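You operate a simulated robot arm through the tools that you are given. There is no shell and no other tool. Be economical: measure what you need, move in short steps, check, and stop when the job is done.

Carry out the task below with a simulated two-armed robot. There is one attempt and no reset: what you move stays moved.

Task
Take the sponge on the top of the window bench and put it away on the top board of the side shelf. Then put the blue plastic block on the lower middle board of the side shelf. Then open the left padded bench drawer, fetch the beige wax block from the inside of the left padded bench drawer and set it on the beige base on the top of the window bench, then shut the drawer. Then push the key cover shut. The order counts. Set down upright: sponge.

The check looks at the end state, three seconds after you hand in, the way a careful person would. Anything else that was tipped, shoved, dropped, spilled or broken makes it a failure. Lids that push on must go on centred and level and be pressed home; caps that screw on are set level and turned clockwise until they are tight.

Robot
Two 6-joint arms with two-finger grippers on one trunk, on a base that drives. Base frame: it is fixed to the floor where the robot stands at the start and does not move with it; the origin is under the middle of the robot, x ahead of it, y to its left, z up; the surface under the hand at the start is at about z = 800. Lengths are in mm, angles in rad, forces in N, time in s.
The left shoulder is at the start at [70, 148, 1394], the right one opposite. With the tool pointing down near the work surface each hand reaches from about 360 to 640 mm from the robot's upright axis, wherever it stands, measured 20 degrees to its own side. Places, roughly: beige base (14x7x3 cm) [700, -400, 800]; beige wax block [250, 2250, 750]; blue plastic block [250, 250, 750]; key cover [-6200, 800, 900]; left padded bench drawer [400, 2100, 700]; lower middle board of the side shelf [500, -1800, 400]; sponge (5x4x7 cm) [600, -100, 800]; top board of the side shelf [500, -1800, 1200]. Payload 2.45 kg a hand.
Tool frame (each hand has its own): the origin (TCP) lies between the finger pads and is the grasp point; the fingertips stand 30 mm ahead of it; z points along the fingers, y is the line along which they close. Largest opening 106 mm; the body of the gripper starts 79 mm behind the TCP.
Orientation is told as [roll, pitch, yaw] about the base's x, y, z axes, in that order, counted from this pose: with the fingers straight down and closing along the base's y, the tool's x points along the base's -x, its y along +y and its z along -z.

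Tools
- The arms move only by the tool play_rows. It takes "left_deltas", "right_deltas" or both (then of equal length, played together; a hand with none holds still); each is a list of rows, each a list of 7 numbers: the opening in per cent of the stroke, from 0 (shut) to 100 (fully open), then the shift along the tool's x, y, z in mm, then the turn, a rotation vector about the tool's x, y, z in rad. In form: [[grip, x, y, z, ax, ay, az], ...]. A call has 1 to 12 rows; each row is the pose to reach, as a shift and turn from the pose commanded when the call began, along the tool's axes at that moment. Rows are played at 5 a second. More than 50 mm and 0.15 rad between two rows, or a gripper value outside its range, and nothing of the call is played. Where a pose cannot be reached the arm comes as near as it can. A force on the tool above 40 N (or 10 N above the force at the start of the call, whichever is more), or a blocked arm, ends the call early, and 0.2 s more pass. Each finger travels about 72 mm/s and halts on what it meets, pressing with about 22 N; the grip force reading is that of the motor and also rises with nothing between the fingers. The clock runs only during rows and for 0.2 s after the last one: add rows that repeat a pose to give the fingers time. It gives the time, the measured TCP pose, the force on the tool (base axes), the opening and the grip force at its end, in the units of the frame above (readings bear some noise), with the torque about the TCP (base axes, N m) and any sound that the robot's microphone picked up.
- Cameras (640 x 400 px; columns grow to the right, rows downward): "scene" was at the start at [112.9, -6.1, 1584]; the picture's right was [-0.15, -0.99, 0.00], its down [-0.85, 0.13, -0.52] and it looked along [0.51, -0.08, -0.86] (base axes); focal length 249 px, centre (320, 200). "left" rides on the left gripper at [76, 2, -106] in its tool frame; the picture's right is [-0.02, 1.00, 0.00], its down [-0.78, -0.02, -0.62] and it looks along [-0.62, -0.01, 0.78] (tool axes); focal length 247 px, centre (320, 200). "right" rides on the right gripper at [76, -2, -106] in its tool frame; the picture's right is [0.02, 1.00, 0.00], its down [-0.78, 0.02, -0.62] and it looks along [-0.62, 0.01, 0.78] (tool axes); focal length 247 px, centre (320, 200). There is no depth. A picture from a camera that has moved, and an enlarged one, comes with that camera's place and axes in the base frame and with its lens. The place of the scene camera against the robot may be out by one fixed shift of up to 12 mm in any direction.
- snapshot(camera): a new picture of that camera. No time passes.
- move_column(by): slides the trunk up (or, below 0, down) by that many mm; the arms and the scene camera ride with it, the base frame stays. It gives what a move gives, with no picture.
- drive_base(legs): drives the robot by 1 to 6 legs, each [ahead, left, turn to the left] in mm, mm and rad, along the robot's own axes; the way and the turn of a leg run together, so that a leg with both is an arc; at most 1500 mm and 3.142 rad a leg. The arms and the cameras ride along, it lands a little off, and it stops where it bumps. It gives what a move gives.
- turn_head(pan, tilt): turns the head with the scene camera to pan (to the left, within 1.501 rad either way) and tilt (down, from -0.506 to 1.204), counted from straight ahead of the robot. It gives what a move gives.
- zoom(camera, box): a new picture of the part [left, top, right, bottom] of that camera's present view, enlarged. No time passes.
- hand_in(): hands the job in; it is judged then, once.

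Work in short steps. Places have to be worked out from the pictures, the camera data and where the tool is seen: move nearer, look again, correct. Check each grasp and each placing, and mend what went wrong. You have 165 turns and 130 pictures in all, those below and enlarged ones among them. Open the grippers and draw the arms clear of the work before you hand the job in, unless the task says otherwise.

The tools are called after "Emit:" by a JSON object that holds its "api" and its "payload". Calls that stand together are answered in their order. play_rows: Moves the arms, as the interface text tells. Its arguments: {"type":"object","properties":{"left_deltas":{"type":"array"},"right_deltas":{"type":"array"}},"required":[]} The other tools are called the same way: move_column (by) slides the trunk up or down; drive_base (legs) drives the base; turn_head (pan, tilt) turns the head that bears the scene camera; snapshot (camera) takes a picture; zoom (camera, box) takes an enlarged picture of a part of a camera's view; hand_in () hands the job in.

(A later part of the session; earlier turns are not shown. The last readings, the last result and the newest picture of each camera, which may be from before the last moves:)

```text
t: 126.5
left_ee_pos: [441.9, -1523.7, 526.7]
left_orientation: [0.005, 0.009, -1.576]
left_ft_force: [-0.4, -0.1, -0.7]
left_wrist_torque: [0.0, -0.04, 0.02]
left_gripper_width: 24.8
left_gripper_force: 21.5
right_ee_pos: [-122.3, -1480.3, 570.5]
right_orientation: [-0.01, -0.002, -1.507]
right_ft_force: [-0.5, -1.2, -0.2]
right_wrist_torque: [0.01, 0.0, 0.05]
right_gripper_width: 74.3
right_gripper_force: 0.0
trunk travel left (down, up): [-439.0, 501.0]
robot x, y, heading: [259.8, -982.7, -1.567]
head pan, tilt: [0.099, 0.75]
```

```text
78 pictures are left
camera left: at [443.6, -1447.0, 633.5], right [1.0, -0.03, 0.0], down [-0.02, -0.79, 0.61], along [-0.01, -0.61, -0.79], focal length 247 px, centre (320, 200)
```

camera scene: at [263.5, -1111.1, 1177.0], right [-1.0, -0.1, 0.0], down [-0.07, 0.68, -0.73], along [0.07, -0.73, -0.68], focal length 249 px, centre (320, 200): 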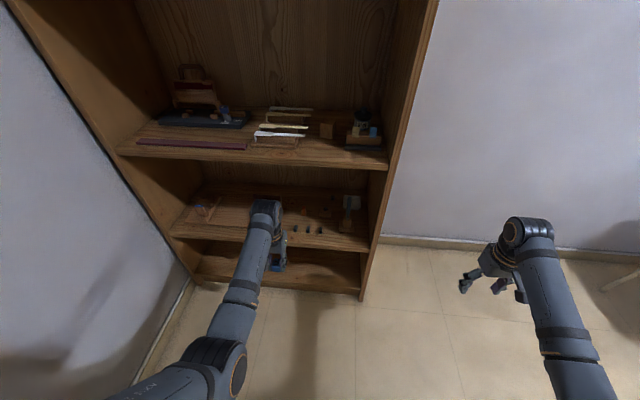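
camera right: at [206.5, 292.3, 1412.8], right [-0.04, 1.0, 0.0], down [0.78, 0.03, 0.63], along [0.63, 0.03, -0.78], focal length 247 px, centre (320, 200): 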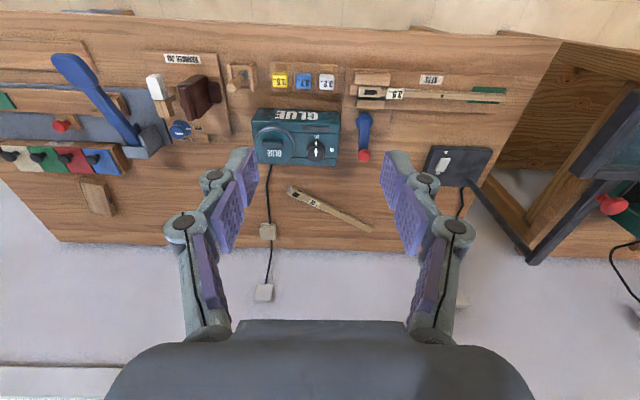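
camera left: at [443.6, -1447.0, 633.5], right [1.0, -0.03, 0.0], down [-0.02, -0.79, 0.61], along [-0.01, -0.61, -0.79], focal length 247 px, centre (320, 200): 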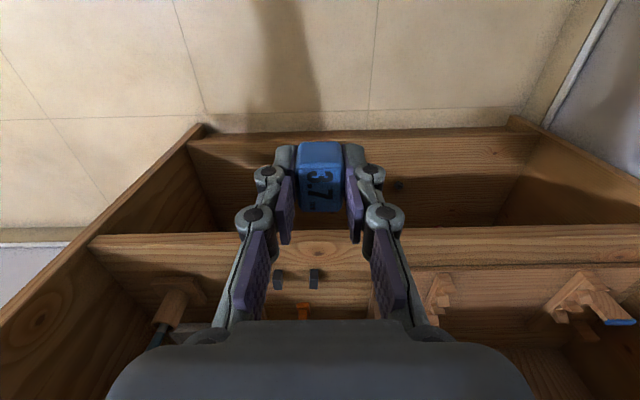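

Emit:
{"api": "zoom", "payload": {"camera": "left", "box": [240, 200, 480, 340]}}

Emit:
{"api": "zoom", "payload": {"camera": "scene", "box": [150, 140, 400, 300]}}

```text
2.67 times, centred on (360, 270) of left
camera zoom: at [443.6, -1447.0, 633.5], right [1.0, -0.03, 0.0], down [-0.02, -0.79, 0.61], along [-0.01, -0.61, -0.79], focal length 659 px, centre (213, 13)
```

zoom: 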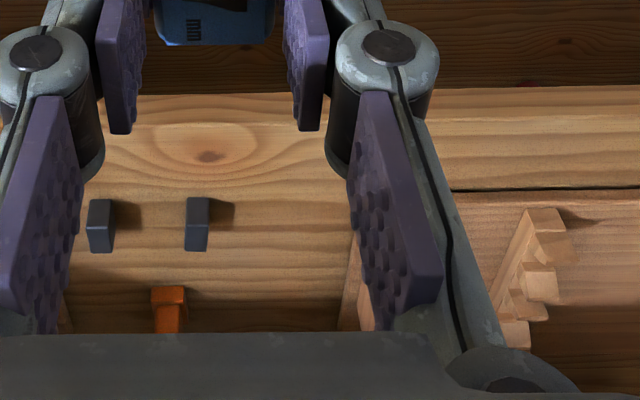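

```text
2.50 times, centred on (275, 220) of scene
camera zoom: at [263.5, -1111.1, 1177.0], right [-1.0, -0.1, 0.0], down [-0.07, 0.68, -0.73], along [0.07, -0.73, -0.68], focal length 623 px, centre (432, 150)
```

zoom: 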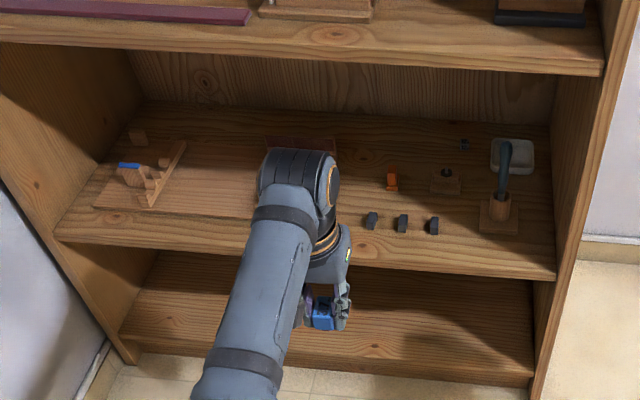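

Board top ≈ z 416, free spot x 442–515 in the 50 mm front strip. There's headroom (774) for the vertical hand. Drive so the cube is at ≈(478,−1713).

Emit:
{"api": "drive_base", "payload": {"legs": [[0, 36, 0], [150, 0, 0]]}}

Emit:
{"api": "snapshot", "payload": {"camera": "left"}}

Emit:
{"api": "snapshot", "payload": {"camera": "scene"}}

```text
t: 128.3
left_ee_pos: [476.0, -1672.1, 525.8]
left_orientation: [0.005, 0.011, -1.582]
left_ft_force: [0.4, -0.4, -0.1]
left_wrist_torque: [0.01, 0.03, 0.03]
left_gripper_width: 24.6
left_gripper_force: 21.6
right_ee_pos: [-87.3, -1626.7, 571.0]
right_orientation: [-0.01, -0.002, -1.514]
right_ft_force: [0.0, 0.7, -0.3]
right_wrist_torque: [0.03, 0.01, 0.0]
right_gripper_width: 74.3
right_gripper_force: 0.1
trunk travel left (down, up): [-439.0, 501.0]
robot x, y, heading: [298.3, -1131.8, -1.573]
head pan, tilt: [0.099, 0.75]
```

```text
75 pictures are left
camera left: at [477.6, -1596.4, 632.8], right [1.0, -0.03, 0.0], down [-0.03, -0.79, 0.61], along [-0.02, -0.61, -0.79], focal length 247 px, centre (320, 200)
```

left: 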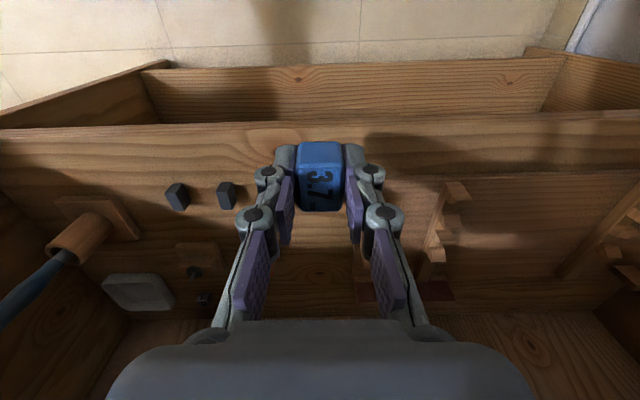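

```text
74 pictures are left
camera scene: at [299.4, -1260.2, 1176.8], right [-1.0, -0.09, 0.0], down [-0.06, 0.68, -0.73], along [0.07, -0.73, -0.68], focal length 249 px, centre (320, 200)
```

scene: 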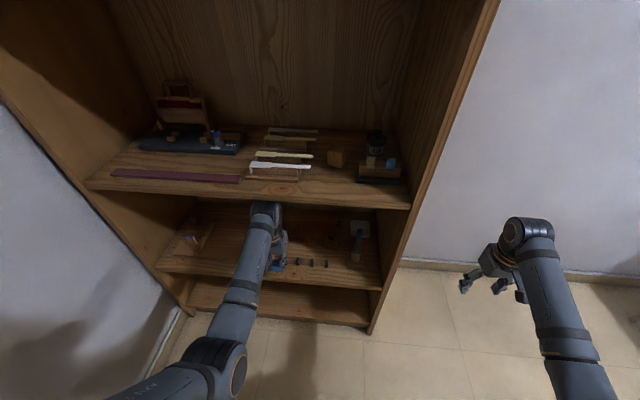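

Lower first (for headroom), then move in 43 mm, then lower to contact.

Emit:
{"api": "play_rows", "payload": {"left_deltas": [[0, 0, 0, 25, 0, 0, 0], [0, 0, 0, 48, 0, 0, 0], [0, -20, 0, 48, 0, 0, 0], [0, -42, 0, 48, 0, 0, 0], [0, -42, 0, 60, 0, 0, 0], [0, -42, 0, 66, 0, 0, 0], [0, -42, 0, 66, 0, 0, 0]]}}

Emit:
{"api": "snapshot", "payload": {"camera": "left"}}

```text
t: 129.9
left_ee_pos: [476.1, -1713.5, 461.3]
left_orientation: [0.006, 0.004, -1.581]
left_ft_force: [1.0, -1.1, 16.2]
left_wrist_torque: [0.0, -0.08, 0.03]
left_gripper_width: 24.9
left_gripper_force: 21.5
right_ee_pos: [-89.7, -1626.4, 571.2]
right_orientation: [-0.011, -0.002, -1.514]
right_ft_force: [-0.5, 0.3, 0.4]
right_wrist_torque: [0.02, 0.02, 0.04]
right_gripper_width: 74.3
right_gripper_force: 0.0
trunk travel left (down, up): [-439.0, 501.0]
robot x, y, heading: [298.8, -1129.3, -1.577]
head pan, tilt: [0.099, 0.75]
```

```text
73 pictures are left
camera left: at [478.4, -1636.5, 568.6], right [1.0, -0.03, 0.01], down [-0.03, -0.79, 0.62], along [-0.01, -0.62, -0.79], focal length 247 px, centre (320, 200)
```

left: 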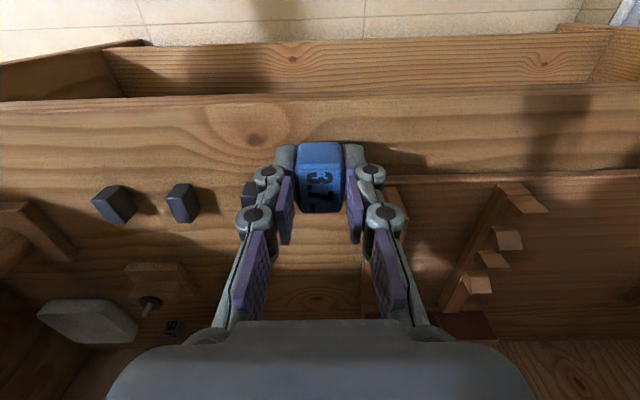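

Contact (16 N), cube on the board. Ease 1 mm, open just ~6 mm per side (a black bit is near), and lift straight up.

Emit:
{"api": "play_rows", "payload": {"left_deltas": [[0, 0, 0, -1, 0, 0, 0], [28, 0, 0, -1, 0, 0, 0], [36, 0, 0, -1, 0, 0, 0], [36, 0, 0, -1, 0, 0, 0], [36, 0, 0, -12, 0, 0, 0], [36, 0, 0, -22, 0, 0, 0], [36, 0, 0, -22, 0, 0, 0]]}}

Emit:
{"api": "snapshot", "payload": {"camera": "left"}}

```text
t: 131.5
left_ee_pos: [476.6, -1713.7, 479.5]
left_orientation: [0.006, 0.009, -1.582]
left_ft_force: [0.4, -0.2, -1.3]
left_wrist_torque: [-0.01, 0.01, 0.0]
left_gripper_width: 38.1
left_gripper_force: 0.1
right_ee_pos: [-88.3, -1625.5, 570.6]
right_orientation: [-0.011, -0.003, -1.513]
right_ft_force: [-0.8, 0.5, 0.3]
right_wrist_torque: [0.02, -0.01, 0.01]
right_gripper_width: 74.2
right_gripper_force: 0.1
trunk travel left (down, up): [-439.0, 501.0]
robot x, y, heading: [298.0, -1134.8, -1.582]
head pan, tilt: [0.099, 0.75]
```

```text
72 pictures are left
camera left: at [478.2, -1637.5, 588.6], right [1.0, -0.03, 0.0], down [-0.03, -0.79, 0.61], along [-0.02, -0.61, -0.79], focal length 247 px, centre (320, 200)
```

left: 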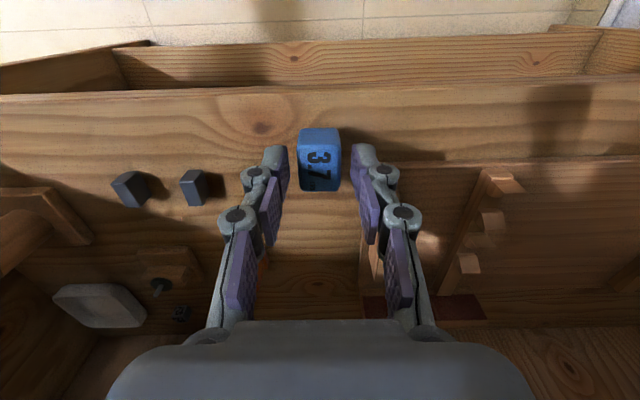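

Cube stands on the board. Raise a bit more and back out, then verify.

Emit:
{"api": "play_rows", "payload": {"left_deltas": [[36, 0, 0, -18, 0, 0, 0], [36, 0, 0, -18, 0, 0, 0]]}}

Emit:
{"api": "drive_base", "payload": {"legs": [[-200, 0, 0]]}}

Emit:
{"api": "snapshot", "payload": {"camera": "left"}}

```text
t: 132.1
left_ee_pos: [475.0, -1712.9, 498.6]
left_orientation: [0.003, 0.009, -1.582]
left_ft_force: [-0.6, 0.6, -0.4]
left_wrist_torque: [0.03, -0.01, -0.02]
left_gripper_width: 38.6
left_gripper_force: 0.1
right_ee_pos: [-87.6, -1625.6, 569.5]
right_orientation: [-0.01, -0.002, -1.513]
right_ft_force: [0.6, 0.1, -0.3]
right_wrist_torque: [0.01, 0.04, 0.03]
right_gripper_width: 74.1
right_gripper_force: 0.0
trunk travel left (down, up): [-439.0, 501.0]
robot x, y, heading: [293.3, -1133.6, -1.579]
head pan, tilt: [0.099, 0.75]
```

```text
t: 133.7
left_ee_pos: [475.4, -1513.1, 500.7]
left_orientation: [0.005, 0.009, -1.58]
left_ft_force: [0.5, 0.4, 0.2]
left_wrist_torque: [-0.02, -0.05, 0.05]
left_gripper_width: 38.1
left_gripper_force: 0.1
right_ee_pos: [-86.2, -1425.8, 570.4]
right_orientation: [-0.01, -0.004, -1.511]
right_ft_force: [-0.4, 0.8, 0.4]
right_wrist_torque: [-0.04, 0.0, -0.03]
right_gripper_width: 74.4
right_gripper_force: 0.1
trunk travel left (down, up): [-439.0, 501.0]
robot x, y, heading: [295.0, -930.7, -1.579]
head pan, tilt: [0.099, 0.75]
```

```text
71 pictures are left
camera left: at [478.7, -1436.4, 608.2], right [1.0, -0.03, 0.0], down [-0.03, -0.79, 0.61], along [-0.02, -0.61, -0.79], focal length 247 px, centre (320, 200)
```

left: 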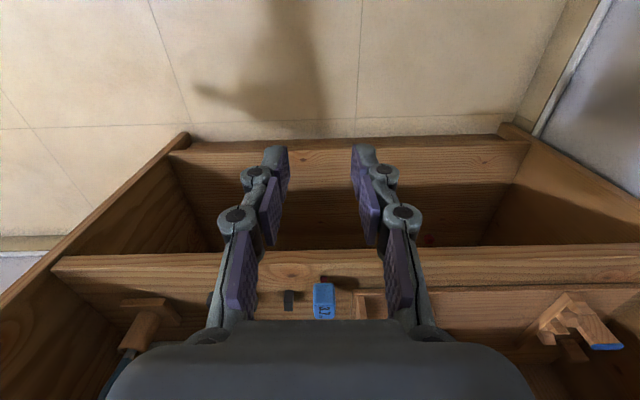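

Placed well. Now go to the padded bench: raise the column, drive away and look around to the left.

Emit:
{"api": "move_column", "payload": {"by": 380}}

Emit:
{"api": "drive_base", "payload": {"legs": [[0, -850, 0], [0, 0, 1.579], [0, 1000, 0]]}}

Emit:
{"api": "turn_head", "payload": {"pan": 1.0, "tilt": 0.6}}

Emit:
{"api": "snapshot", "payload": {"camera": "scene"}}

```text
t: 137.4
left_ee_pos: [476.1, -1513.1, 880.2]
left_orientation: [0.006, 0.008, -1.579]
left_ft_force: [0.3, -0.2, 0.5]
left_wrist_torque: [0.0, -0.02, -0.01]
left_gripper_width: 38.1
left_gripper_force: 0.1
right_ee_pos: [-86.5, -1426.0, 949.5]
right_orientation: [-0.011, -0.002, -1.51]
right_ft_force: [-0.2, 0.1, 0.2]
right_wrist_torque: [-0.02, 0.01, 0.02]
right_gripper_width: 74.4
right_gripper_force: 0.0
trunk travel left (down, up): [-819.0, 121.0]
robot x, y, heading: [299.6, -930.3, -1.576]
head pan, tilt: [0.099, 0.75]
```

```text
t: 150.3
left_ee_pos: [33.2, 200.9, 880.2]
left_orientation: [0.005, 0.009, -0.017]
left_ft_force: [0.5, 0.4, -0.1]
left_wrist_torque: [-0.01, 0.0, 0.0]
left_gripper_width: 38.2
left_gripper_force: 0.0
right_ee_pos: [-58.0, -361.0, 951.1]
right_orientation: [-0.01, -0.002, 0.051]
right_ft_force: [0.2, 0.7, -0.3]
right_wrist_torque: [-0.01, -0.01, 0.01]
right_gripper_width: 74.2
right_gripper_force: 0.1
trunk travel left (down, up): [-819.0, 121.0]
robot x, y, heading: [-551.6, 24.5, -0.014]
head pan, tilt: [0.099, 0.75]
```

```text
t: 151.5
left_ee_pos: [33.3, 201.3, 878.8]
left_orientation: [0.004, 0.009, -0.018]
left_ft_force: [0.4, 0.0, -0.7]
left_wrist_torque: [0.03, 0.0, 0.01]
left_gripper_width: 38.4
left_gripper_force: 0.1
right_ee_pos: [-59.1, -359.6, 950.8]
right_orientation: [-0.009, -0.002, 0.051]
right_ft_force: [1.0, 0.0, 0.6]
right_wrist_torque: [0.0, -0.02, 0.01]
right_gripper_width: 74.1
right_gripper_force: 0.1
trunk travel left (down, up): [-819.0, 121.0]
robot x, y, heading: [-553.4, 28.8, -0.013]
head pan, tilt: [1.0, 0.6]
```

```text
70 pictures are left
camera scene: at [-456.7, 104.7, 1569.9], right [0.83, -0.55, 0.0], down [-0.31, -0.47, -0.82], along [0.45, 0.69, -0.57], focal length 249 px, centre (320, 200)
```

scene: 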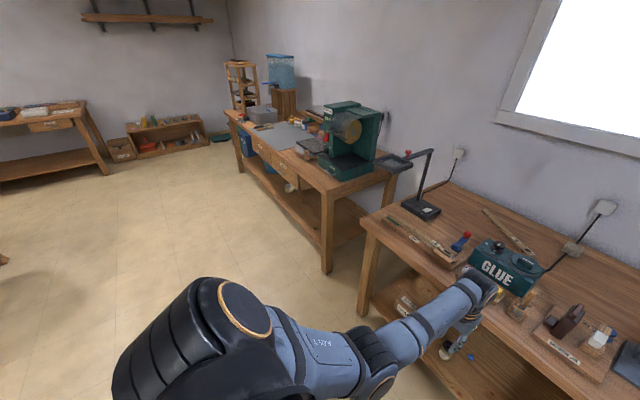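

Emit:
{"api": "zoom", "payload": {"camera": "scene", "box": [215, 70, 415, 220]}}

```text
2.67 times, centred on (315, 145) of scene
camera zoom: at [-456.7, 104.7, 1569.9], right [0.83, -0.55, 0.0], down [-0.31, -0.47, -0.82], along [0.45, 0.69, -0.57], focal length 665 px, centre (333, 347)
```

zoom: 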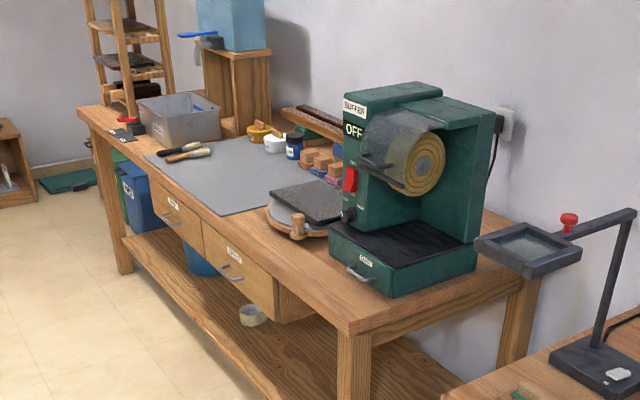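

Two drawers under the padded bench; left one ≈(190,2005,~690). Drive over to it for a closer look.

Emit:
{"api": "drive_base", "payload": {"legs": [[0, 900, 0.014], [0, 900, 0]]}}

Emit:
{"api": "turn_head", "payload": {"pan": 0.2, "tilt": 0.8}}

Emit:
{"api": "snapshot", "payload": {"camera": "scene"}}

Emit:
{"api": "snapshot", "payload": {"camera": "left"}}

```text
t: 160.6
left_ee_pos: [48.4, 2002.0, 880.6]
left_orientation: [0.004, 0.01, -0.007]
left_ft_force: [-0.3, -0.9, -0.4]
left_wrist_torque: [0.02, 0.0, 0.0]
left_gripper_width: 38.1
left_gripper_force: 0.2
right_ee_pos: [-36.5, 1438.3, 949.9]
right_orientation: [-0.01, -0.004, 0.061]
right_ft_force: [-0.2, 0.2, 0.6]
right_wrist_torque: [-0.02, 0.02, -0.01]
right_gripper_width: 74.1
right_gripper_force: 0.0
trunk travel left (down, up): [-819.0, 121.0]
robot x, y, heading: [-530.7, 1819.6, -0.002]
head pan, tilt: [1.0, 0.6]
```

```text
t: 161.7
left_ee_pos: [49.2, 2002.7, 879.9]
left_orientation: [0.005, 0.01, -0.008]
left_ft_force: [0.3, -0.1, 0.4]
left_wrist_torque: [0.02, 0.01, -0.01]
left_gripper_width: 38.3
left_gripper_force: 0.0
right_ee_pos: [-34.4, 1439.0, 950.8]
right_orientation: [-0.009, -0.003, 0.061]
right_ft_force: [0.6, 0.2, 0.4]
right_wrist_torque: [0.01, 0.02, 0.0]
right_gripper_width: 74.1
right_gripper_force: 0.0
trunk travel left (down, up): [-819.0, 121.0]
robot x, y, heading: [-530.2, 1821.5, -0.005]
head pan, tilt: [0.201, 0.799]
```

```text
68 pictures are left
camera scene: at [-407.9, 1841.7, 1553.0], right [0.2, -0.98, 0.0], down [-0.7, -0.14, -0.7], along [0.68, 0.14, -0.72], focal length 249 px, centre (320, 200)
```

scene: 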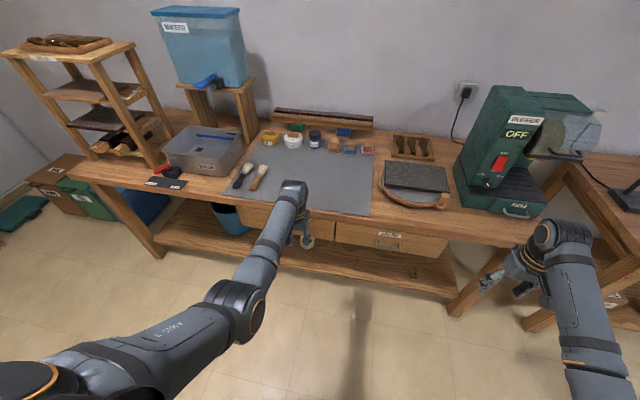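

```text
67 pictures are left
camera left: at [-25.9, 2004.6, 987.7], right [0.03, 1.0, 0.0], down [0.79, -0.03, 0.61], along [0.61, -0.01, -0.79], focal length 247 px, centre (320, 200)
```

left: 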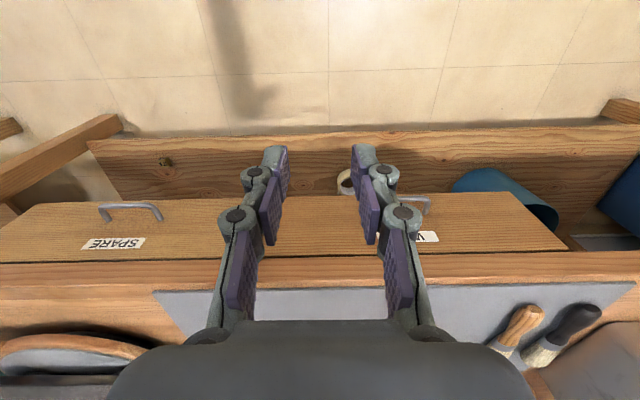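

Triangulation gives the left drawer's handle ≈(220,2128,684). Shift left so the hand is beside it and get a clear view.

Emit:
{"api": "drive_base", "payload": {"legs": [[0, 60, 0]]}}

Emit:
{"api": "zoom", "payload": {"camera": "left", "box": [260, 160, 500, 310]}}

Emit:
{"api": "turn_head", "payload": {"pan": 0.35, "tilt": 0.8}}

Emit:
{"api": "zoom", "payload": {"camera": "scene", "box": [220, 160, 420, 285]}}

```text
t: 162.7
left_ee_pos: [48.3, 2057.3, 880.9]
left_orientation: [0.005, 0.008, -0.008]
left_ft_force: [0.2, -0.7, -0.2]
left_wrist_torque: [0.05, 0.02, -0.01]
left_gripper_width: 38.1
left_gripper_force: 0.0
right_ee_pos: [-35.8, 1492.5, 948.2]
right_orientation: [-0.007, 0.0, 0.06]
right_ft_force: [-1.5, -0.3, 0.0]
right_wrist_torque: [0.03, 0.02, -0.01]
right_gripper_width: 74.3
right_gripper_force: 0.0
trunk travel left (down, up): [-819.0, 121.0]
robot x, y, heading: [-532.3, 1880.2, -0.002]
head pan, tilt: [0.201, 0.799]
```

```text
2.67 times, centred on (380, 235) of left
camera zoom: at [-25.6, 2058.6, 988.4], right [0.03, 1.0, 0.01], down [0.79, -0.03, 0.61], along [0.61, -0.01, -0.79], focal length 659 px, centre (160, 107)
```

zoom: 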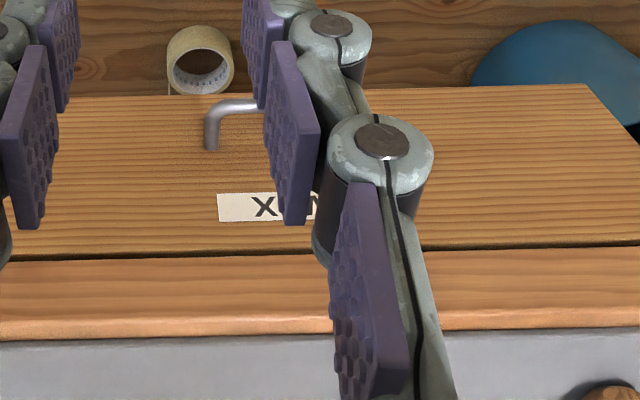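

```text
t: 163.4
left_ee_pos: [50.6, 2059.4, 878.6]
left_orientation: [0.001, 0.008, -0.007]
left_ft_force: [0.0, 0.7, -0.6]
left_wrist_torque: [-0.04, 0.03, 0.02]
left_gripper_width: 38.2
left_gripper_force: 0.0
right_ee_pos: [-36.2, 1497.0, 951.0]
right_orientation: [-0.012, -0.002, 0.059]
right_ft_force: [-1.3, 0.2, 0.2]
right_wrist_torque: [-0.04, 0.02, -0.03]
right_gripper_width: 74.5
right_gripper_force: 0.1
trunk travel left (down, up): [-819.0, 121.0]
robot x, y, heading: [-534.5, 1880.5, -0.0]
head pan, tilt: [0.351, 0.799]
```

```text
3.20 times, centred on (320, 222) of scene
camera zoom: at [-411.0, 1912.7, 1553.0], right [0.34, -0.94, 0.0], down [-0.67, -0.24, -0.7], along [0.66, 0.24, -0.72], focal length 798 px, centre (320, 128)
```

zoom: 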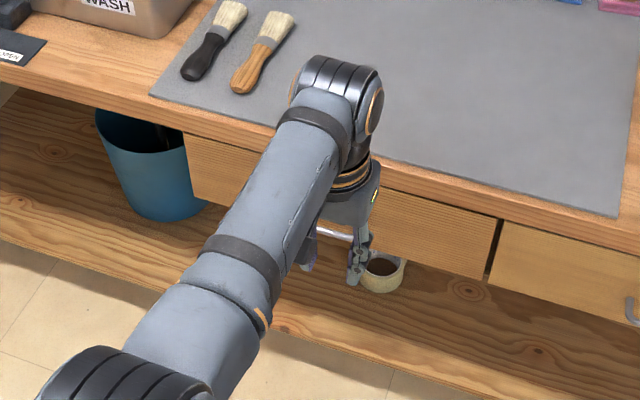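

Handle bar spans y≈2085–2180 at x≈207, z≈684, drawer face x≈243. I'll pitch the left hand to horizontal.

Emit:
{"api": "play_rows", "payload": {"left_deltas": [[50, 0, 0, 0, 0, -0.145, 0], [50, 0, 0, 0, 0, -0.29, 0], [50, 0, 0, 0, 0, -0.435, 0], [50, 0, 0, 0, 0, -0.58, 0], [50, 0, 0, 0, 0, -0.725, 0], [50, 0, 0, 0, 0, -0.87, 0], [50, 0, 0, 0, 0, -1.015, 0], [50, 0, 0, 0, 0, -1.16, 0], [50, 0, 0, 0, 0, -1.305, 0], [50, 0, 0, 0, 0, -1.45, 0], [50, 0, 0, 0, 0, -1.57, 0], [50, 0, 0, 0, 0, -1.57, 0]]}}

Emit:
{"api": "play_rows", "payload": {"left_deltas": [[50, 0, 0, 0, 0, 0, 0.145], [50, 0, 0, 0, 0, 0, 0.29], [50, 0, 0, 0, 0, 0, 0.435], [50, 0, 0, 0, 0, 0, 0.58], [50, 0, 0, 0, 0, 0, 0.725], [50, 0, 0, 0, 0, 0, 0.87], [50, 0, 0, 0, 0, 0, 1.015], [50, 0, 0, 0, 0, 0, 1.16], [50, 0, 0, 0, 0, 0, 1.305], [50, 0, 0, 0, 0, 0, 1.45], [50, 0, 0, 0, 0, 0, 1.57], [50, 0, 0, 0, 0, 0, 1.57]]}}

Emit:
{"api": "snapshot", "payload": {"camera": "left"}}

```text
t: 166.0
left_ee_pos: [50.1, 2060.4, 879.5]
left_orientation: [0.386, -1.559, -0.395]
left_ft_force: [-0.2, 0.0, 0.9]
left_wrist_torque: [0.01, -0.02, -0.03]
left_gripper_width: 52.9
left_gripper_force: 0.1
right_ee_pos: [-36.5, 1495.9, 950.8]
right_orientation: [-0.01, -0.002, 0.058]
right_ft_force: [0.0, -0.2, 0.4]
right_wrist_torque: [0.03, 0.01, 0.01]
right_gripper_width: 74.1
right_gripper_force: 0.0
trunk travel left (down, up): [-819.0, 121.0]
robot x, y, heading: [-531.0, 1881.0, -0.003]
head pan, tilt: [0.351, 0.799]
```

```text
t: 168.6
left_ee_pos: [49.4, 2060.1, 880.1]
left_orientation: [1.56, 0.006, -1.579]
left_ft_force: [0.3, 0.2, 0.0]
left_wrist_torque: [0.0, 0.01, -0.01]
left_gripper_width: 53.6
left_gripper_force: 0.1
right_ee_pos: [-35.8, 1496.1, 950.0]
right_orientation: [-0.009, -0.003, 0.057]
right_ft_force: [-0.4, -0.1, -0.4]
right_wrist_torque: [-0.02, 0.03, -0.01]
right_gripper_width: 74.1
right_gripper_force: 0.1
trunk travel left (down, up): [-819.0, 121.0]
robot x, y, heading: [-529.4, 1880.1, -0.003]
head pan, tilt: [0.351, 0.799]
```

```text
64 pictures are left
camera left: at [-56.0, 2138.1, 883.7], right [0.01, -0.03, 1.0], down [-0.63, -0.78, -0.01], along [0.78, -0.63, -0.02], focal length 247 px, centre (320, 200)
```

left: 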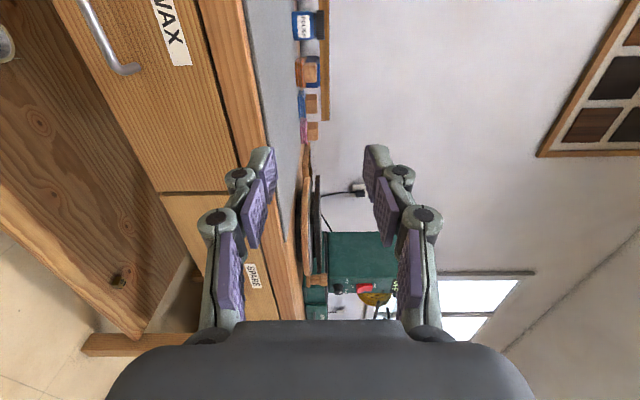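

Handle visible. Lower the column and shift left so the hand faces the handle.

Emit:
{"api": "move_column", "payload": {"by": -185}}

Emit:
{"api": "drive_base", "payload": {"legs": [[0, 72, 0]]}}

Emit:
{"api": "snapshot", "payload": {"camera": "left"}}

Emit:
{"api": "snapshot", "payload": {"camera": "scene"}}

```text
t: 170.6
left_ee_pos: [49.7, 2059.7, 695.1]
left_orientation: [1.561, 0.003, -1.579]
left_ft_force: [0.5, 0.1, 0.1]
left_wrist_torque: [0.01, 0.02, 0.0]
left_gripper_width: 52.9
left_gripper_force: 0.1
right_ee_pos: [-35.9, 1496.4, 766.1]
right_orientation: [-0.012, -0.001, 0.059]
right_ft_force: [-0.2, -0.1, 0.2]
right_wrist_torque: [-0.02, 0.0, -0.01]
right_gripper_width: 74.0
right_gripper_force: 0.1
trunk travel left (down, up): [-634.0, 306.0]
robot x, y, heading: [-528.9, 1875.9, -0.006]
head pan, tilt: [0.351, 0.799]
```

```text
t: 171.6
left_ee_pos: [49.5, 2129.9, 694.5]
left_orientation: [1.56, 0.002, -1.579]
left_ft_force: [0.4, 0.4, 0.4]
left_wrist_torque: [-0.01, 0.01, -0.03]
left_gripper_width: 53.2
left_gripper_force: 0.1
right_ee_pos: [-36.3, 1565.8, 766.0]
right_orientation: [-0.012, -0.001, 0.06]
right_ft_force: [-0.1, -0.3, 0.3]
right_wrist_torque: [-0.04, -0.02, -0.05]
right_gripper_width: 74.1
right_gripper_force: 0.1
trunk travel left (down, up): [-634.0, 306.0]
robot x, y, heading: [-531.9, 1948.3, -0.006]
head pan, tilt: [0.351, 0.799]
```

```text
63 pictures are left
camera left: at [-55.6, 2208.0, 698.2], right [0.01, -0.02, 1.0], down [-0.63, -0.78, -0.01], along [0.78, -0.63, -0.02], focal length 247 px, centre (320, 200)
```

left: 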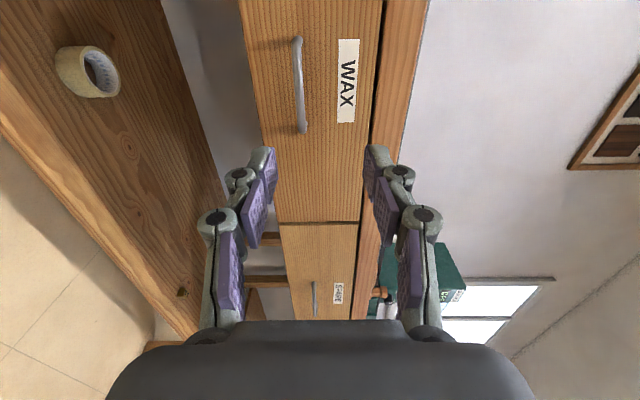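

```text
62 pictures are left
camera scene: at [-410.8, 1982.1, 1368.0], right [0.34, -0.94, 0.0], down [-0.67, -0.24, -0.7], along [0.66, 0.24, -0.72], focal length 249 px, centre (320, 200)
```

scene: 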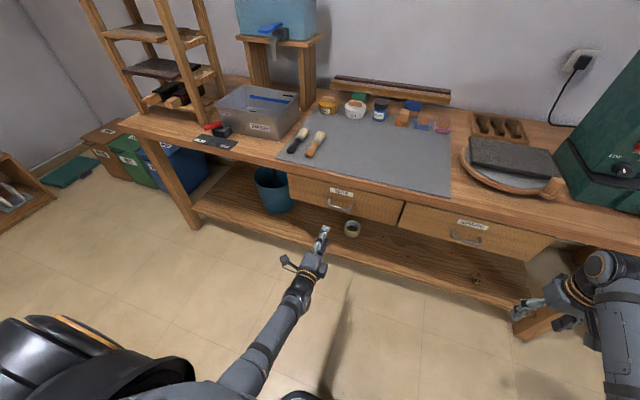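

Bar centre ≈(212,2139,672). Lower the hand 22 mm and drive ahead 105 mm, then look.

Emit:
{"api": "play_rows", "payload": {"left_deltas": [[50, 3, -11, 0, 0, 0, 0], [50, 6, -22, 0, 0, 0, 0], [50, 6, -22, 0, 0, 0, 0]]}}

Emit:
{"api": "drive_base", "payload": {"legs": [[105, 0, 0]]}}

Emit:
{"api": "snapshot", "payload": {"camera": "left"}}

```text
t: 172.4
left_ee_pos: [49.5, 2135.5, 672.3]
left_orientation: [1.561, 0.003, -1.58]
left_ft_force: [0.3, 0.4, 0.1]
left_wrist_torque: [0.0, 0.0, -0.01]
left_gripper_width: 53.0
left_gripper_force: 0.0
right_ee_pos: [-36.5, 1565.6, 765.0]
right_orientation: [-0.011, 0.0, 0.059]
right_ft_force: [-0.1, 0.1, -0.6]
right_wrist_torque: [-0.01, 0.01, 0.02]
right_gripper_width: 74.4
right_gripper_force: 0.1
trunk travel left (down, up): [-634.0, 306.0]
robot x, y, heading: [-531.4, 1950.5, -0.007]
head pan, tilt: [0.351, 0.799]
```

```text
t: 173.6
left_ee_pos: [152.0, 2137.6, 672.3]
left_orientation: [1.56, 0.002, -1.577]
left_ft_force: [-0.5, 0.2, -1.2]
left_wrist_torque: [0.01, 0.0, 0.0]
left_gripper_width: 52.9
left_gripper_force: 0.0
right_ee_pos: [68.1, 1567.9, 765.5]
right_orientation: [-0.012, 0.0, 0.061]
right_ft_force: [-0.6, -0.2, -0.7]
right_wrist_torque: [0.01, 0.04, 0.0]
right_gripper_width: 74.3
right_gripper_force: 0.0
trunk travel left (down, up): [-634.0, 306.0]
robot x, y, heading: [-429.7, 1944.7, -0.0]
head pan, tilt: [0.351, 0.799]
```

```text
61 pictures are left
camera left: at [47.5, 2214.5, 676.3], right [0.01, -0.02, 1.0], down [-0.63, -0.78, -0.01], along [0.78, -0.63, -0.02], focal length 247 px, centre (320, 200)
```

left: 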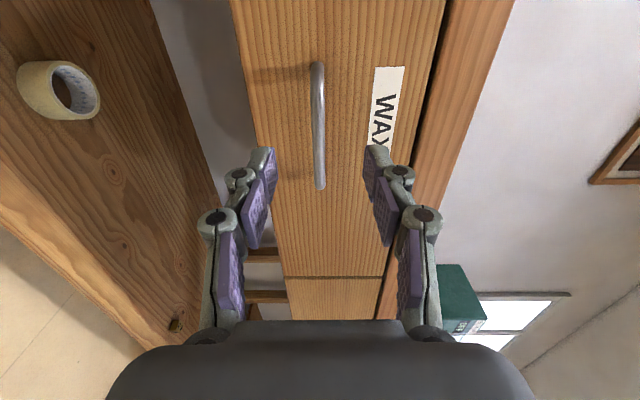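

Bar at x≈215, z≈672 – centred between the fingers. Move in 48 mm and close.

Emit:
{"api": "play_rows", "payload": {"left_deltas": [[50, 0, 0, 25, 0, 0, 0], [50, 0, 0, 48, 0, 0, 0], [50, 0, 0, 48, 0, 0, 0], [20, 0, 0, 48, 0, 0, 0], [0, 0, 0, 48, 0, 0, 0], [0, 0, 0, 48, 0, 0, 0], [0, 0, 0, 48, 0, 0, 0], [0, 0, 0, 48, 0, 0, 0]]}}

Emit:
{"api": "snapshot", "payload": {"camera": "left"}}

```text
t: 175.4
left_ee_pos: [201.7, 2137.4, 670.6]
left_orientation: [1.558, 0.004, -1.577]
left_ft_force: [-0.9, -1.3, -7.2]
left_wrist_torque: [-0.1, 0.16, -0.06]
left_gripper_width: 8.9
left_gripper_force: 37.1
right_ee_pos: [69.1, 1566.7, 764.8]
right_orientation: [-0.011, -0.001, 0.062]
right_ft_force: [-0.9, 0.5, -0.8]
right_wrist_torque: [0.03, -0.02, -0.02]
right_gripper_width: 73.9
right_gripper_force: 0.0
trunk travel left (down, up): [-634.0, 306.0]
robot x, y, heading: [-428.6, 1950.1, -0.0]
head pan, tilt: [0.351, 0.799]
```

```text
60 pictures are left
camera left: at [96.3, 2215.4, 674.9], right [0.01, -0.02, 1.0], down [-0.63, -0.78, -0.01], along [0.78, -0.63, -0.03], focal length 247 px, centre (320, 200)
```

left: 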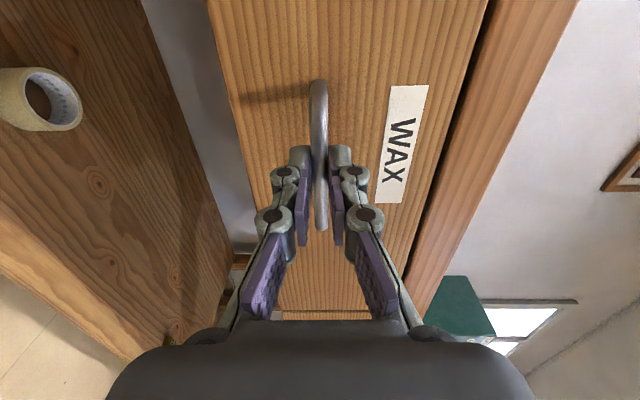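

Bar gripped (9 mm). Pull the drawer open by driving back 200 mm.

Emit:
{"api": "drive_base", "payload": {"legs": [[-200, 0, 0]]}}

Emit:
{"api": "snapshot", "payload": {"camera": "scene"}}

Emit:
{"api": "snapshot", "payload": {"camera": "left"}}

```text
t: 177.0
left_ee_pos: [-6.8, 2138.6, 670.7]
left_orientation: [1.557, 0.0, -1.578]
left_ft_force: [0.9, -1.0, -13.2]
left_wrist_torque: [-0.05, 0.2, 0.15]
left_gripper_width: 9.5
left_gripper_force: 37.6
right_ee_pos: [-140.1, 1566.0, 764.6]
right_orientation: [-0.013, 0.0, 0.061]
right_ft_force: [0.6, -0.1, 0.4]
right_wrist_torque: [0.01, -0.02, 0.01]
right_gripper_width: 74.1
right_gripper_force: 0.1
trunk travel left (down, up): [-634.0, 306.0]
robot x, y, heading: [-637.9, 1945.9, -0.004]
head pan, tilt: [0.351, 0.799]
```

```text
59 pictures are left
camera scene: at [-514.8, 1981.5, 1367.8], right [0.34, -0.94, 0.0], down [-0.67, -0.25, -0.7], along [0.65, 0.24, -0.72], focal length 249 px, centre (320, 200)
```

scene: 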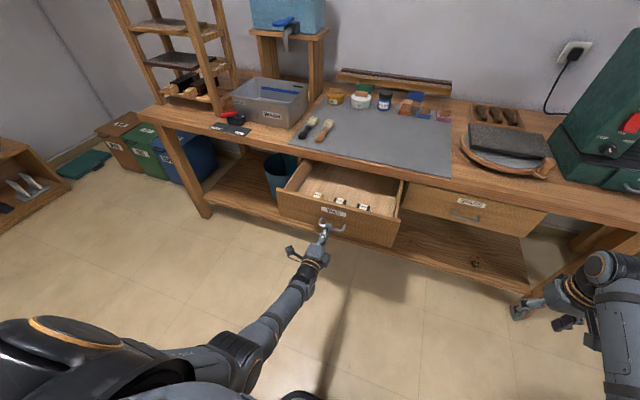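

```text
58 pictures are left
camera left: at [-112.3, 2215.7, 674.9], right [0.01, -0.02, 1.0], down [-0.63, -0.78, -0.01], along [0.78, -0.63, -0.03], focal length 247 px, centre (320, 200)
```

left: 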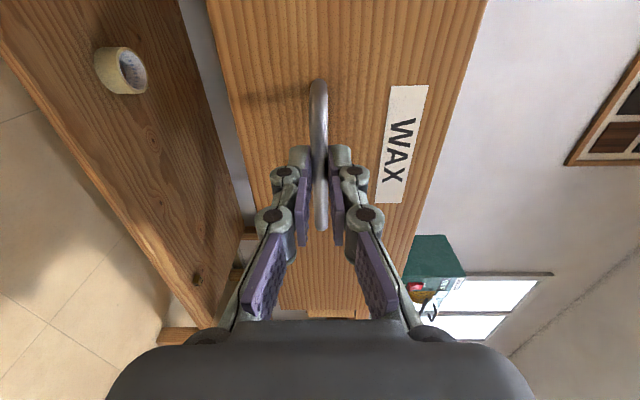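

Drawer opened ~208 mm. Zoom into its contents.

Emit:
{"api": "zoom", "payload": {"camera": "scene", "box": [270, 150, 430, 260]}}

```text
3.64 times, centred on (350, 205) of scene
camera zoom: at [-514.8, 1981.5, 1367.8], right [0.34, -0.94, 0.0], down [-0.67, -0.25, -0.7], along [0.65, 0.24, -0.72], focal length 906 px, centre (211, 182)
```

zoom: 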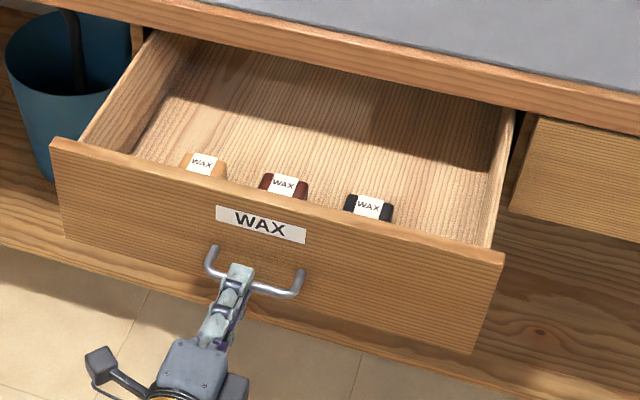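

Three wax blocks; the beige one is the leftmost. Release the handle, back away with the hand, and restore it to vertical.

Emit:
{"api": "play_rows", "payload": {"left_deltas": [[30, 0, 0, 0, 0, 0, 0], [50, 0, 0, 0, 0, 0, 0], [50, 0, 0, 0, 0, 0, 0], [50, 0, 0, -40, 0, 0, 0], [50, 0, 0, -60, 0, 0, 0], [50, 0, 0, -60, 0, 0, 0]]}}

Emit:
{"api": "drive_base", "payload": {"legs": [[-150, 0, 0]]}}

Emit:
{"api": "move_column", "payload": {"by": 200}}

Emit:
{"api": "play_rows", "payload": {"left_deltas": [[50, 0, 0, 0, 0, 0, -0.145], [50, 0, 0, 0, 0, 0, -0.29], [50, 0, 0, 0, 0, 0, -0.435], [50, 0, 0, 0, 0, 0, -0.58], [50, 0, 0, 0, 0, 0, -0.725], [50, 0, 0, 0, 0, 0, -0.87], [50, 0, 0, 0, 0, 0, -1.015], [50, 0, 0, 0, 0, 0, -1.16], [50, 0, 0, 0, 0, 0, -1.305], [50, 0, 0, 0, 0, 0, -1.45], [50, 0, 0, 0, 0, 0, -1.57], [50, 0, 0, 0, 0, 0, -1.57]]}}

Emit:
{"api": "play_rows", "payload": {"left_deltas": [[60, 0, 0, 0, 0, 0.145, 0], [60, 0, 0, 0, 0, 0.29, 0], [60, 0, 0, 0, 0, 0.435, 0], [60, 0, 0, 0, 0, 0.58, 0], [60, 0, 0, 0, 0, 0.725, 0], [60, 0, 0, 0, 0, 0.87, 0], [60, 0, 0, 0, 0, 1.015, 0], [60, 0, 0, 0, 0, 1.16, 0], [60, 0, 0, 0, 0, 1.305, 0], [60, 0, 0, 0, 0, 1.45, 0], [60, 0, 0, 0, 0, 1.57, 0], [60, 0, 0, 0, 0, 1.57, 0]]}}

```text
t: 178.4
left_ee_pos: [-69.4, 2138.7, 673.5]
left_orientation: [1.559, 0.004, -1.579]
left_ft_force: [-0.4, 0.3, 0.1]
left_wrist_torque: [0.0, 0.0, 0.01]
left_gripper_width: 53.2
left_gripper_force: 0.1
right_ee_pos: [-140.9, 1566.0, 765.8]
right_orientation: [-0.01, -0.003, 0.062]
right_ft_force: [0.5, 0.9, -0.2]
right_wrist_torque: [-0.02, 0.01, 0.01]
right_gripper_width: 74.1
right_gripper_force: 0.1
trunk travel left (down, up): [-634.0, 306.0]
robot x, y, heading: [-636.5, 1949.6, -0.004]
head pan, tilt: [0.351, 0.799]
```

```text
t: 179.8
left_ee_pos: [-218.0, 2139.0, 673.3]
left_orientation: [1.56, 0.003, -1.577]
left_ft_force: [-0.2, -0.1, -0.2]
left_wrist_torque: [0.0, 0.01, 0.01]
left_gripper_width: 53.2
left_gripper_force: 0.0
right_ee_pos: [-289.1, 1567.9, 766.2]
right_orientation: [-0.012, -0.003, 0.063]
right_ft_force: [-0.3, 1.1, -0.9]
right_wrist_torque: [-0.01, -0.04, -0.03]
right_gripper_width: 74.2
right_gripper_force: 0.0
trunk travel left (down, up): [-634.0, 306.0]
robot x, y, heading: [-784.9, 1950.5, 0.002]
head pan, tilt: [0.351, 0.799]
```

```text
t: 182.0
left_ee_pos: [-218.9, 2139.1, 871.7]
left_orientation: [1.558, 0.002, -1.576]
left_ft_force: [0.2, 0.9, -0.1]
left_wrist_torque: [0.03, 0.01, -0.02]
left_gripper_width: 52.9
left_gripper_force: 0.1
right_ee_pos: [-289.5, 1567.8, 965.5]
right_orientation: [-0.009, -0.003, 0.062]
right_ft_force: [1.0, -0.2, -0.1]
right_wrist_torque: [-0.01, 0.02, 0.0]
right_gripper_width: 74.3
right_gripper_force: 0.0
trunk travel left (down, up): [-834.0, 106.0]
robot x, y, heading: [-785.2, 1949.6, 0.0]
head pan, tilt: [0.351, 0.799]
```

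```text
t: 184.6
left_ee_pos: [-218.2, 2139.5, 872.9]
left_orientation: [0.147, -1.559, -0.151]
left_ft_force: [-0.7, 0.6, 0.9]
left_wrist_torque: [-0.01, 0.02, 0.04]
left_gripper_width: 53.2
left_gripper_force: 0.0
right_ee_pos: [-289.3, 1567.2, 965.5]
right_orientation: [-0.01, -0.002, 0.062]
right_ft_force: [0.5, 0.8, -0.3]
right_wrist_torque: [-0.02, 0.02, 0.01]
right_gripper_width: 74.4
right_gripper_force: 0.1
trunk travel left (down, up): [-834.0, 106.0]
robot x, y, heading: [-788.7, 1950.0, -0.001]
head pan, tilt: [0.351, 0.799]
```

```text
t: 187.2
left_ee_pos: [-218.4, 2139.2, 873.2]
left_orientation: [0.004, 0.012, -0.005]
left_ft_force: [0.7, 0.0, 0.1]
left_wrist_torque: [0.01, 0.01, 0.01]
left_gripper_width: 63.7
left_gripper_force: 0.3
right_ee_pos: [-290.1, 1568.6, 965.5]
right_orientation: [-0.011, -0.002, 0.064]
right_ft_force: [0.1, -1.1, -0.1]
right_wrist_torque: [-0.01, -0.01, 0.03]
right_gripper_width: 74.0
right_gripper_force: 0.0
trunk travel left (down, up): [-834.0, 106.0]
robot x, y, heading: [-788.2, 1950.9, -0.004]
head pan, tilt: [0.351, 0.799]
```

Drive so the hand hovers above the drawer front area near the beige block.

Emit:
{"api": "drive_base", "payload": {"legs": [[285, 92, 0]]}}

Emit:
{"api": "snapshot", "payload": {"camera": "left"}}

```text
t: 189.2
left_ee_pos: [65.2, 2222.8, 874.2]
left_orientation: [0.005, 0.01, -0.015]
left_ft_force: [-0.9, -0.8, 0.3]
left_wrist_torque: [-0.03, 0.0, 0.01]
left_gripper_width: 63.9
left_gripper_force: 0.0
right_ee_pos: [-12.9, 1651.9, 966.4]
right_orientation: [-0.011, 0.0, 0.053]
right_ft_force: [0.2, -0.2, 0.0]
right_wrist_torque: [-0.06, 0.0, -0.02]
right_gripper_width: 74.3
right_gripper_force: 0.2
trunk travel left (down, up): [-834.0, 106.0]
robot x, y, heading: [-507.1, 2037.2, -0.004]
head pan, tilt: [0.351, 0.799]
```

```text
56 pictures are left
camera left: at [-11.1, 2225.8, 982.2], right [0.04, 1.0, 0.0], down [0.79, -0.03, 0.61], along [0.61, -0.02, -0.79], focal length 247 px, centre (320, 200)
```

left: 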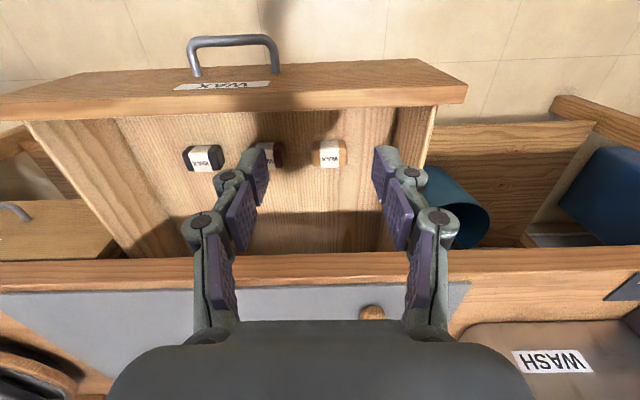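

Emit:
{"api": "zoom", "payload": {"camera": "left", "box": [240, 90, 440, 215]}}

```text
3.20 times, centred on (340, 152) of left
camera zoom: at [-11.1, 2225.8, 982.2], right [0.04, 1.0, 0.0], down [0.79, -0.03, 0.61], along [0.61, -0.02, -0.79], focal length 790 px, centre (256, 352)
```

zoom: 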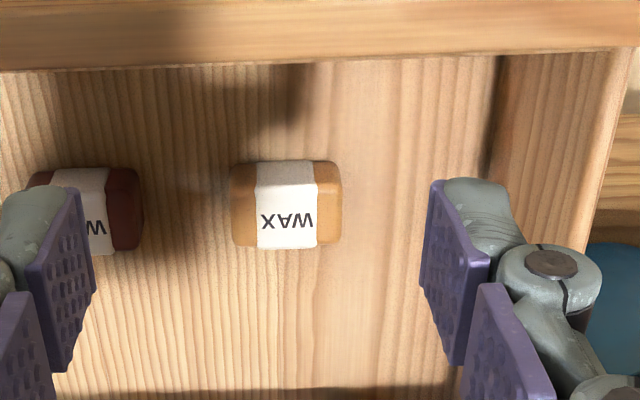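

Move ahead 95 mm and view again for parallax.

Emit:
{"api": "drive_base", "payload": {"legs": [[95, 8, 0]]}}

Emit:
{"api": "play_rows", "payload": {"left_deltas": [[70, 0, 0, 40, 0, 0, 0], [70, 0, 0, 80, 0, 0, 0], [70, 0, 0, 80, 0, 0, 0]]}}

Emit:
{"api": "snapshot", "payload": {"camera": "left"}}

```text
t: 190.3
left_ee_pos: [157.3, 2230.6, 875.3]
left_orientation: [0.004, 0.008, -0.017]
left_ft_force: [0.7, -0.2, 0.5]
left_wrist_torque: [0.0, 0.0, 0.0]
left_gripper_width: 63.9
left_gripper_force: 0.0
right_ee_pos: [78.2, 1658.6, 966.3]
right_orientation: [-0.012, -0.002, 0.052]
right_ft_force: [-0.4, -0.3, 0.2]
right_wrist_torque: [-0.02, -0.04, 0.02]
right_gripper_width: 74.4
right_gripper_force: 0.1
trunk travel left (down, up): [-834.0, 106.0]
robot x, y, heading: [-413.3, 2044.0, -0.011]
head pan, tilt: [0.351, 0.799]
```

```text
t: 191.1
left_ee_pos: [159.7, 2229.3, 795.1]
left_orientation: [0.003, 0.011, -0.016]
left_ft_force: [0.5, -0.4, 0.7]
left_wrist_torque: [-0.01, 0.0, 0.02]
left_gripper_width: 74.5
left_gripper_force: 0.1
right_ee_pos: [80.9, 1659.4, 964.5]
right_orientation: [-0.011, 0.001, 0.051]
right_ft_force: [-0.8, 0.9, -0.4]
right_wrist_torque: [-0.02, -0.01, -0.04]
right_gripper_width: 74.2
right_gripper_force: 0.1
trunk travel left (down, up): [-834.0, 106.0]
robot x, y, heading: [-412.5, 2046.8, -0.011]
head pan, tilt: [0.351, 0.799]
```

```text
54 pictures are left
camera left: at [83.7, 2232.6, 903.1], right [0.04, 1.0, 0.0], down [0.79, -0.03, 0.61], along [0.61, -0.02, -0.79], focal length 247 px, centre (320, 200)
```

left: 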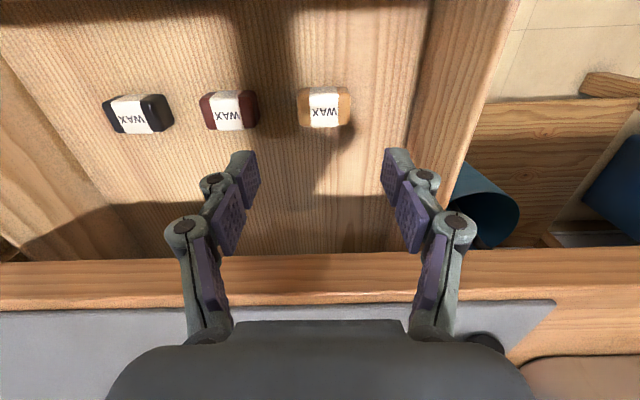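

Beige wax block top centre ≈(158,2234,~663), 51 mm long in y. Descend with 63 mm opening to just above floor level.

Emit:
{"api": "play_rows", "payload": {"left_deltas": [[60, 1, 5, 0, 0, 0, 0], [60, 1, 5, 40, 0, 0, 0], [60, 1, 5, 80, 0, 0, 0], [60, 1, 5, 100, 0, 0, 0], [60, 1, 5, 100, 0, 0, 0]]}}

Emit:
{"api": "snapshot", "payload": {"camera": "left"}}

```text
t: 192.3
left_ee_pos: [133.6, 2238.2, 740.5]
left_orientation: [0.003, 0.009, -0.013]
left_ft_force: [-0.3, -0.1, -0.9]
left_wrist_torque: [0.0, 0.04, -0.01]
left_gripper_width: 63.8
left_gripper_force: 0.0
left hand out of reach, approached as far as the arm can: row 2, 3, 4, 5
right_ee_pos: [80.5, 1659.1, 964.9]
right_orientation: [-0.011, -0.001, 0.051]
right_ft_force: [0.3, -0.1, -0.6]
right_wrist_torque: [0.01, 0.02, -0.02]
right_gripper_width: 74.3
right_gripper_force: 0.1
trunk travel left (down, up): [-834.0, 106.0]
robot x, y, heading: [-411.5, 2046.5, -0.005]
head pan, tilt: [0.351, 0.799]
```

```text
53 pictures are left
camera left: at [57.8, 2241.9, 849.4], right [0.04, 1.0, 0.0], down [0.79, -0.03, 0.61], along [0.61, -0.02, -0.79], focal length 247 px, centre (320, 200)
```

left: 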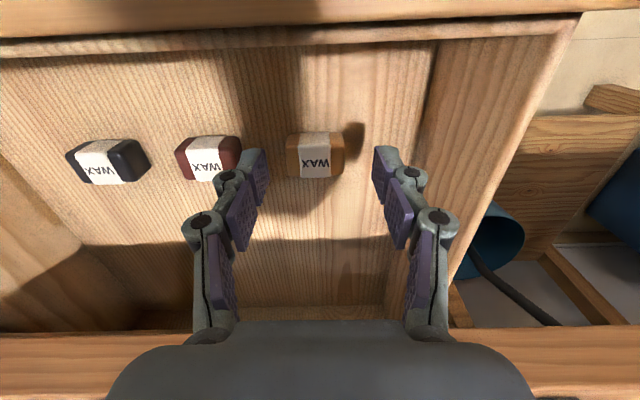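

Arm is at full stretch. Raise the hand and then lower the column instead.

Emit:
{"api": "play_rows", "payload": {"left_deltas": [[60, 0, 0, -40, 0, 0, 0], [60, 0, 0, -80, 0, 0, 0], [60, 0, 0, -120, 0, 0, 0], [60, 0, 0, -160, 0, 0, 0], [60, 0, 0, -160, 0, 0, 0]]}}

Emit:
{"api": "move_column", "payload": {"by": -160}}

```text
t: 193.5
left_ee_pos: [134.2, 2237.5, 900.2]
left_orientation: [0.003, 0.013, -0.017]
left_ft_force: [0.7, 0.0, -0.1]
left_wrist_torque: [-0.03, 0.0, 0.03]
left_gripper_width: 63.7
left_gripper_force: 0.0
right_ee_pos: [81.4, 1659.4, 965.6]
right_orientation: [-0.012, -0.001, 0.053]
right_ft_force: [-0.4, -0.2, -0.6]
right_wrist_torque: [0.02, 0.01, -0.02]
right_gripper_width: 74.3
right_gripper_force: 0.1
trunk travel left (down, up): [-834.0, 106.0]
robot x, y, heading: [-413.0, 2044.3, -0.012]
head pan, tilt: [0.351, 0.799]
```

```text
t: 195.3
left_ee_pos: [132.9, 2238.6, 740.1]
left_orientation: [0.003, 0.01, -0.017]
left_ft_force: [-0.3, -0.2, -0.4]
left_wrist_torque: [-0.02, 0.01, 0.01]
left_gripper_width: 63.6
left_gripper_force: 0.1
right_ee_pos: [80.3, 1659.3, 804.3]
right_orientation: [-0.013, 0.0, 0.052]
right_ft_force: [-0.1, -0.1, -0.1]
right_wrist_torque: [0.01, 0.01, -0.03]
right_gripper_width: 74.0
right_gripper_force: 0.0
trunk travel left (down, up): [-674.0, 266.0]
robot x, y, heading: [-413.7, 2048.7, -0.011]
head pan, tilt: [0.351, 0.799]
```

Now move over the block (+24 x, −3 y) and descend.

Emit:
{"api": "play_rows", "payload": {"left_deltas": [[60, -24, -3, 0, 0, 0, 0], [60, -24, -3, 30, 0, 0, 0], [60, -24, -3, 55, 0, 0, 0], [60, -24, -3, 66, 0, 0, 0], [60, -24, -3, 66, 0, 0, 0]]}}

Emit:
{"api": "snapshot", "payload": {"camera": "left"}}

```text
t: 196.5
left_ee_pos: [155.8, 2234.5, 671.4]
left_orientation: [0.003, 0.012, -0.017]
left_ft_force: [0.7, -0.5, -0.5]
left_wrist_torque: [0.0, -0.01, 0.01]
left_gripper_width: 63.5
left_gripper_force: 0.0
right_ee_pos: [79.5, 1659.6, 805.9]
right_orientation: [-0.013, -0.001, 0.051]
right_ft_force: [0.1, 0.5, 0.1]
right_wrist_torque: [0.02, -0.01, 0.07]
right_gripper_width: 74.5
right_gripper_force: 0.0
trunk travel left (down, up): [-674.0, 266.0]
robot x, y, heading: [-416.0, 2041.9, -0.012]
head pan, tilt: [0.351, 0.799]
```

```text
52 pictures are left
camera left: at [82.2, 2239.2, 780.3], right [0.04, 1.0, 0.0], down [0.79, -0.03, 0.61], along [0.61, -0.02, -0.79], focal length 247 px, centre (320, 200)
```

left: 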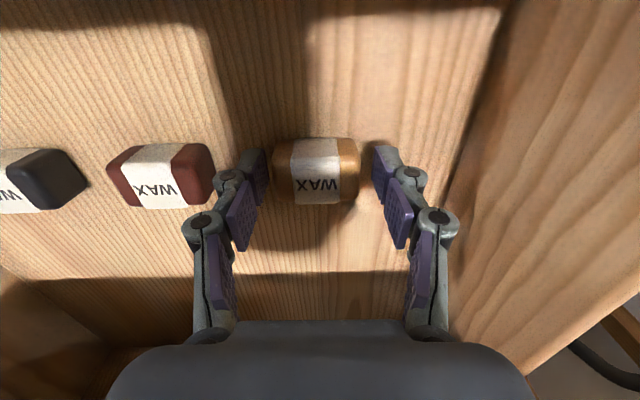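

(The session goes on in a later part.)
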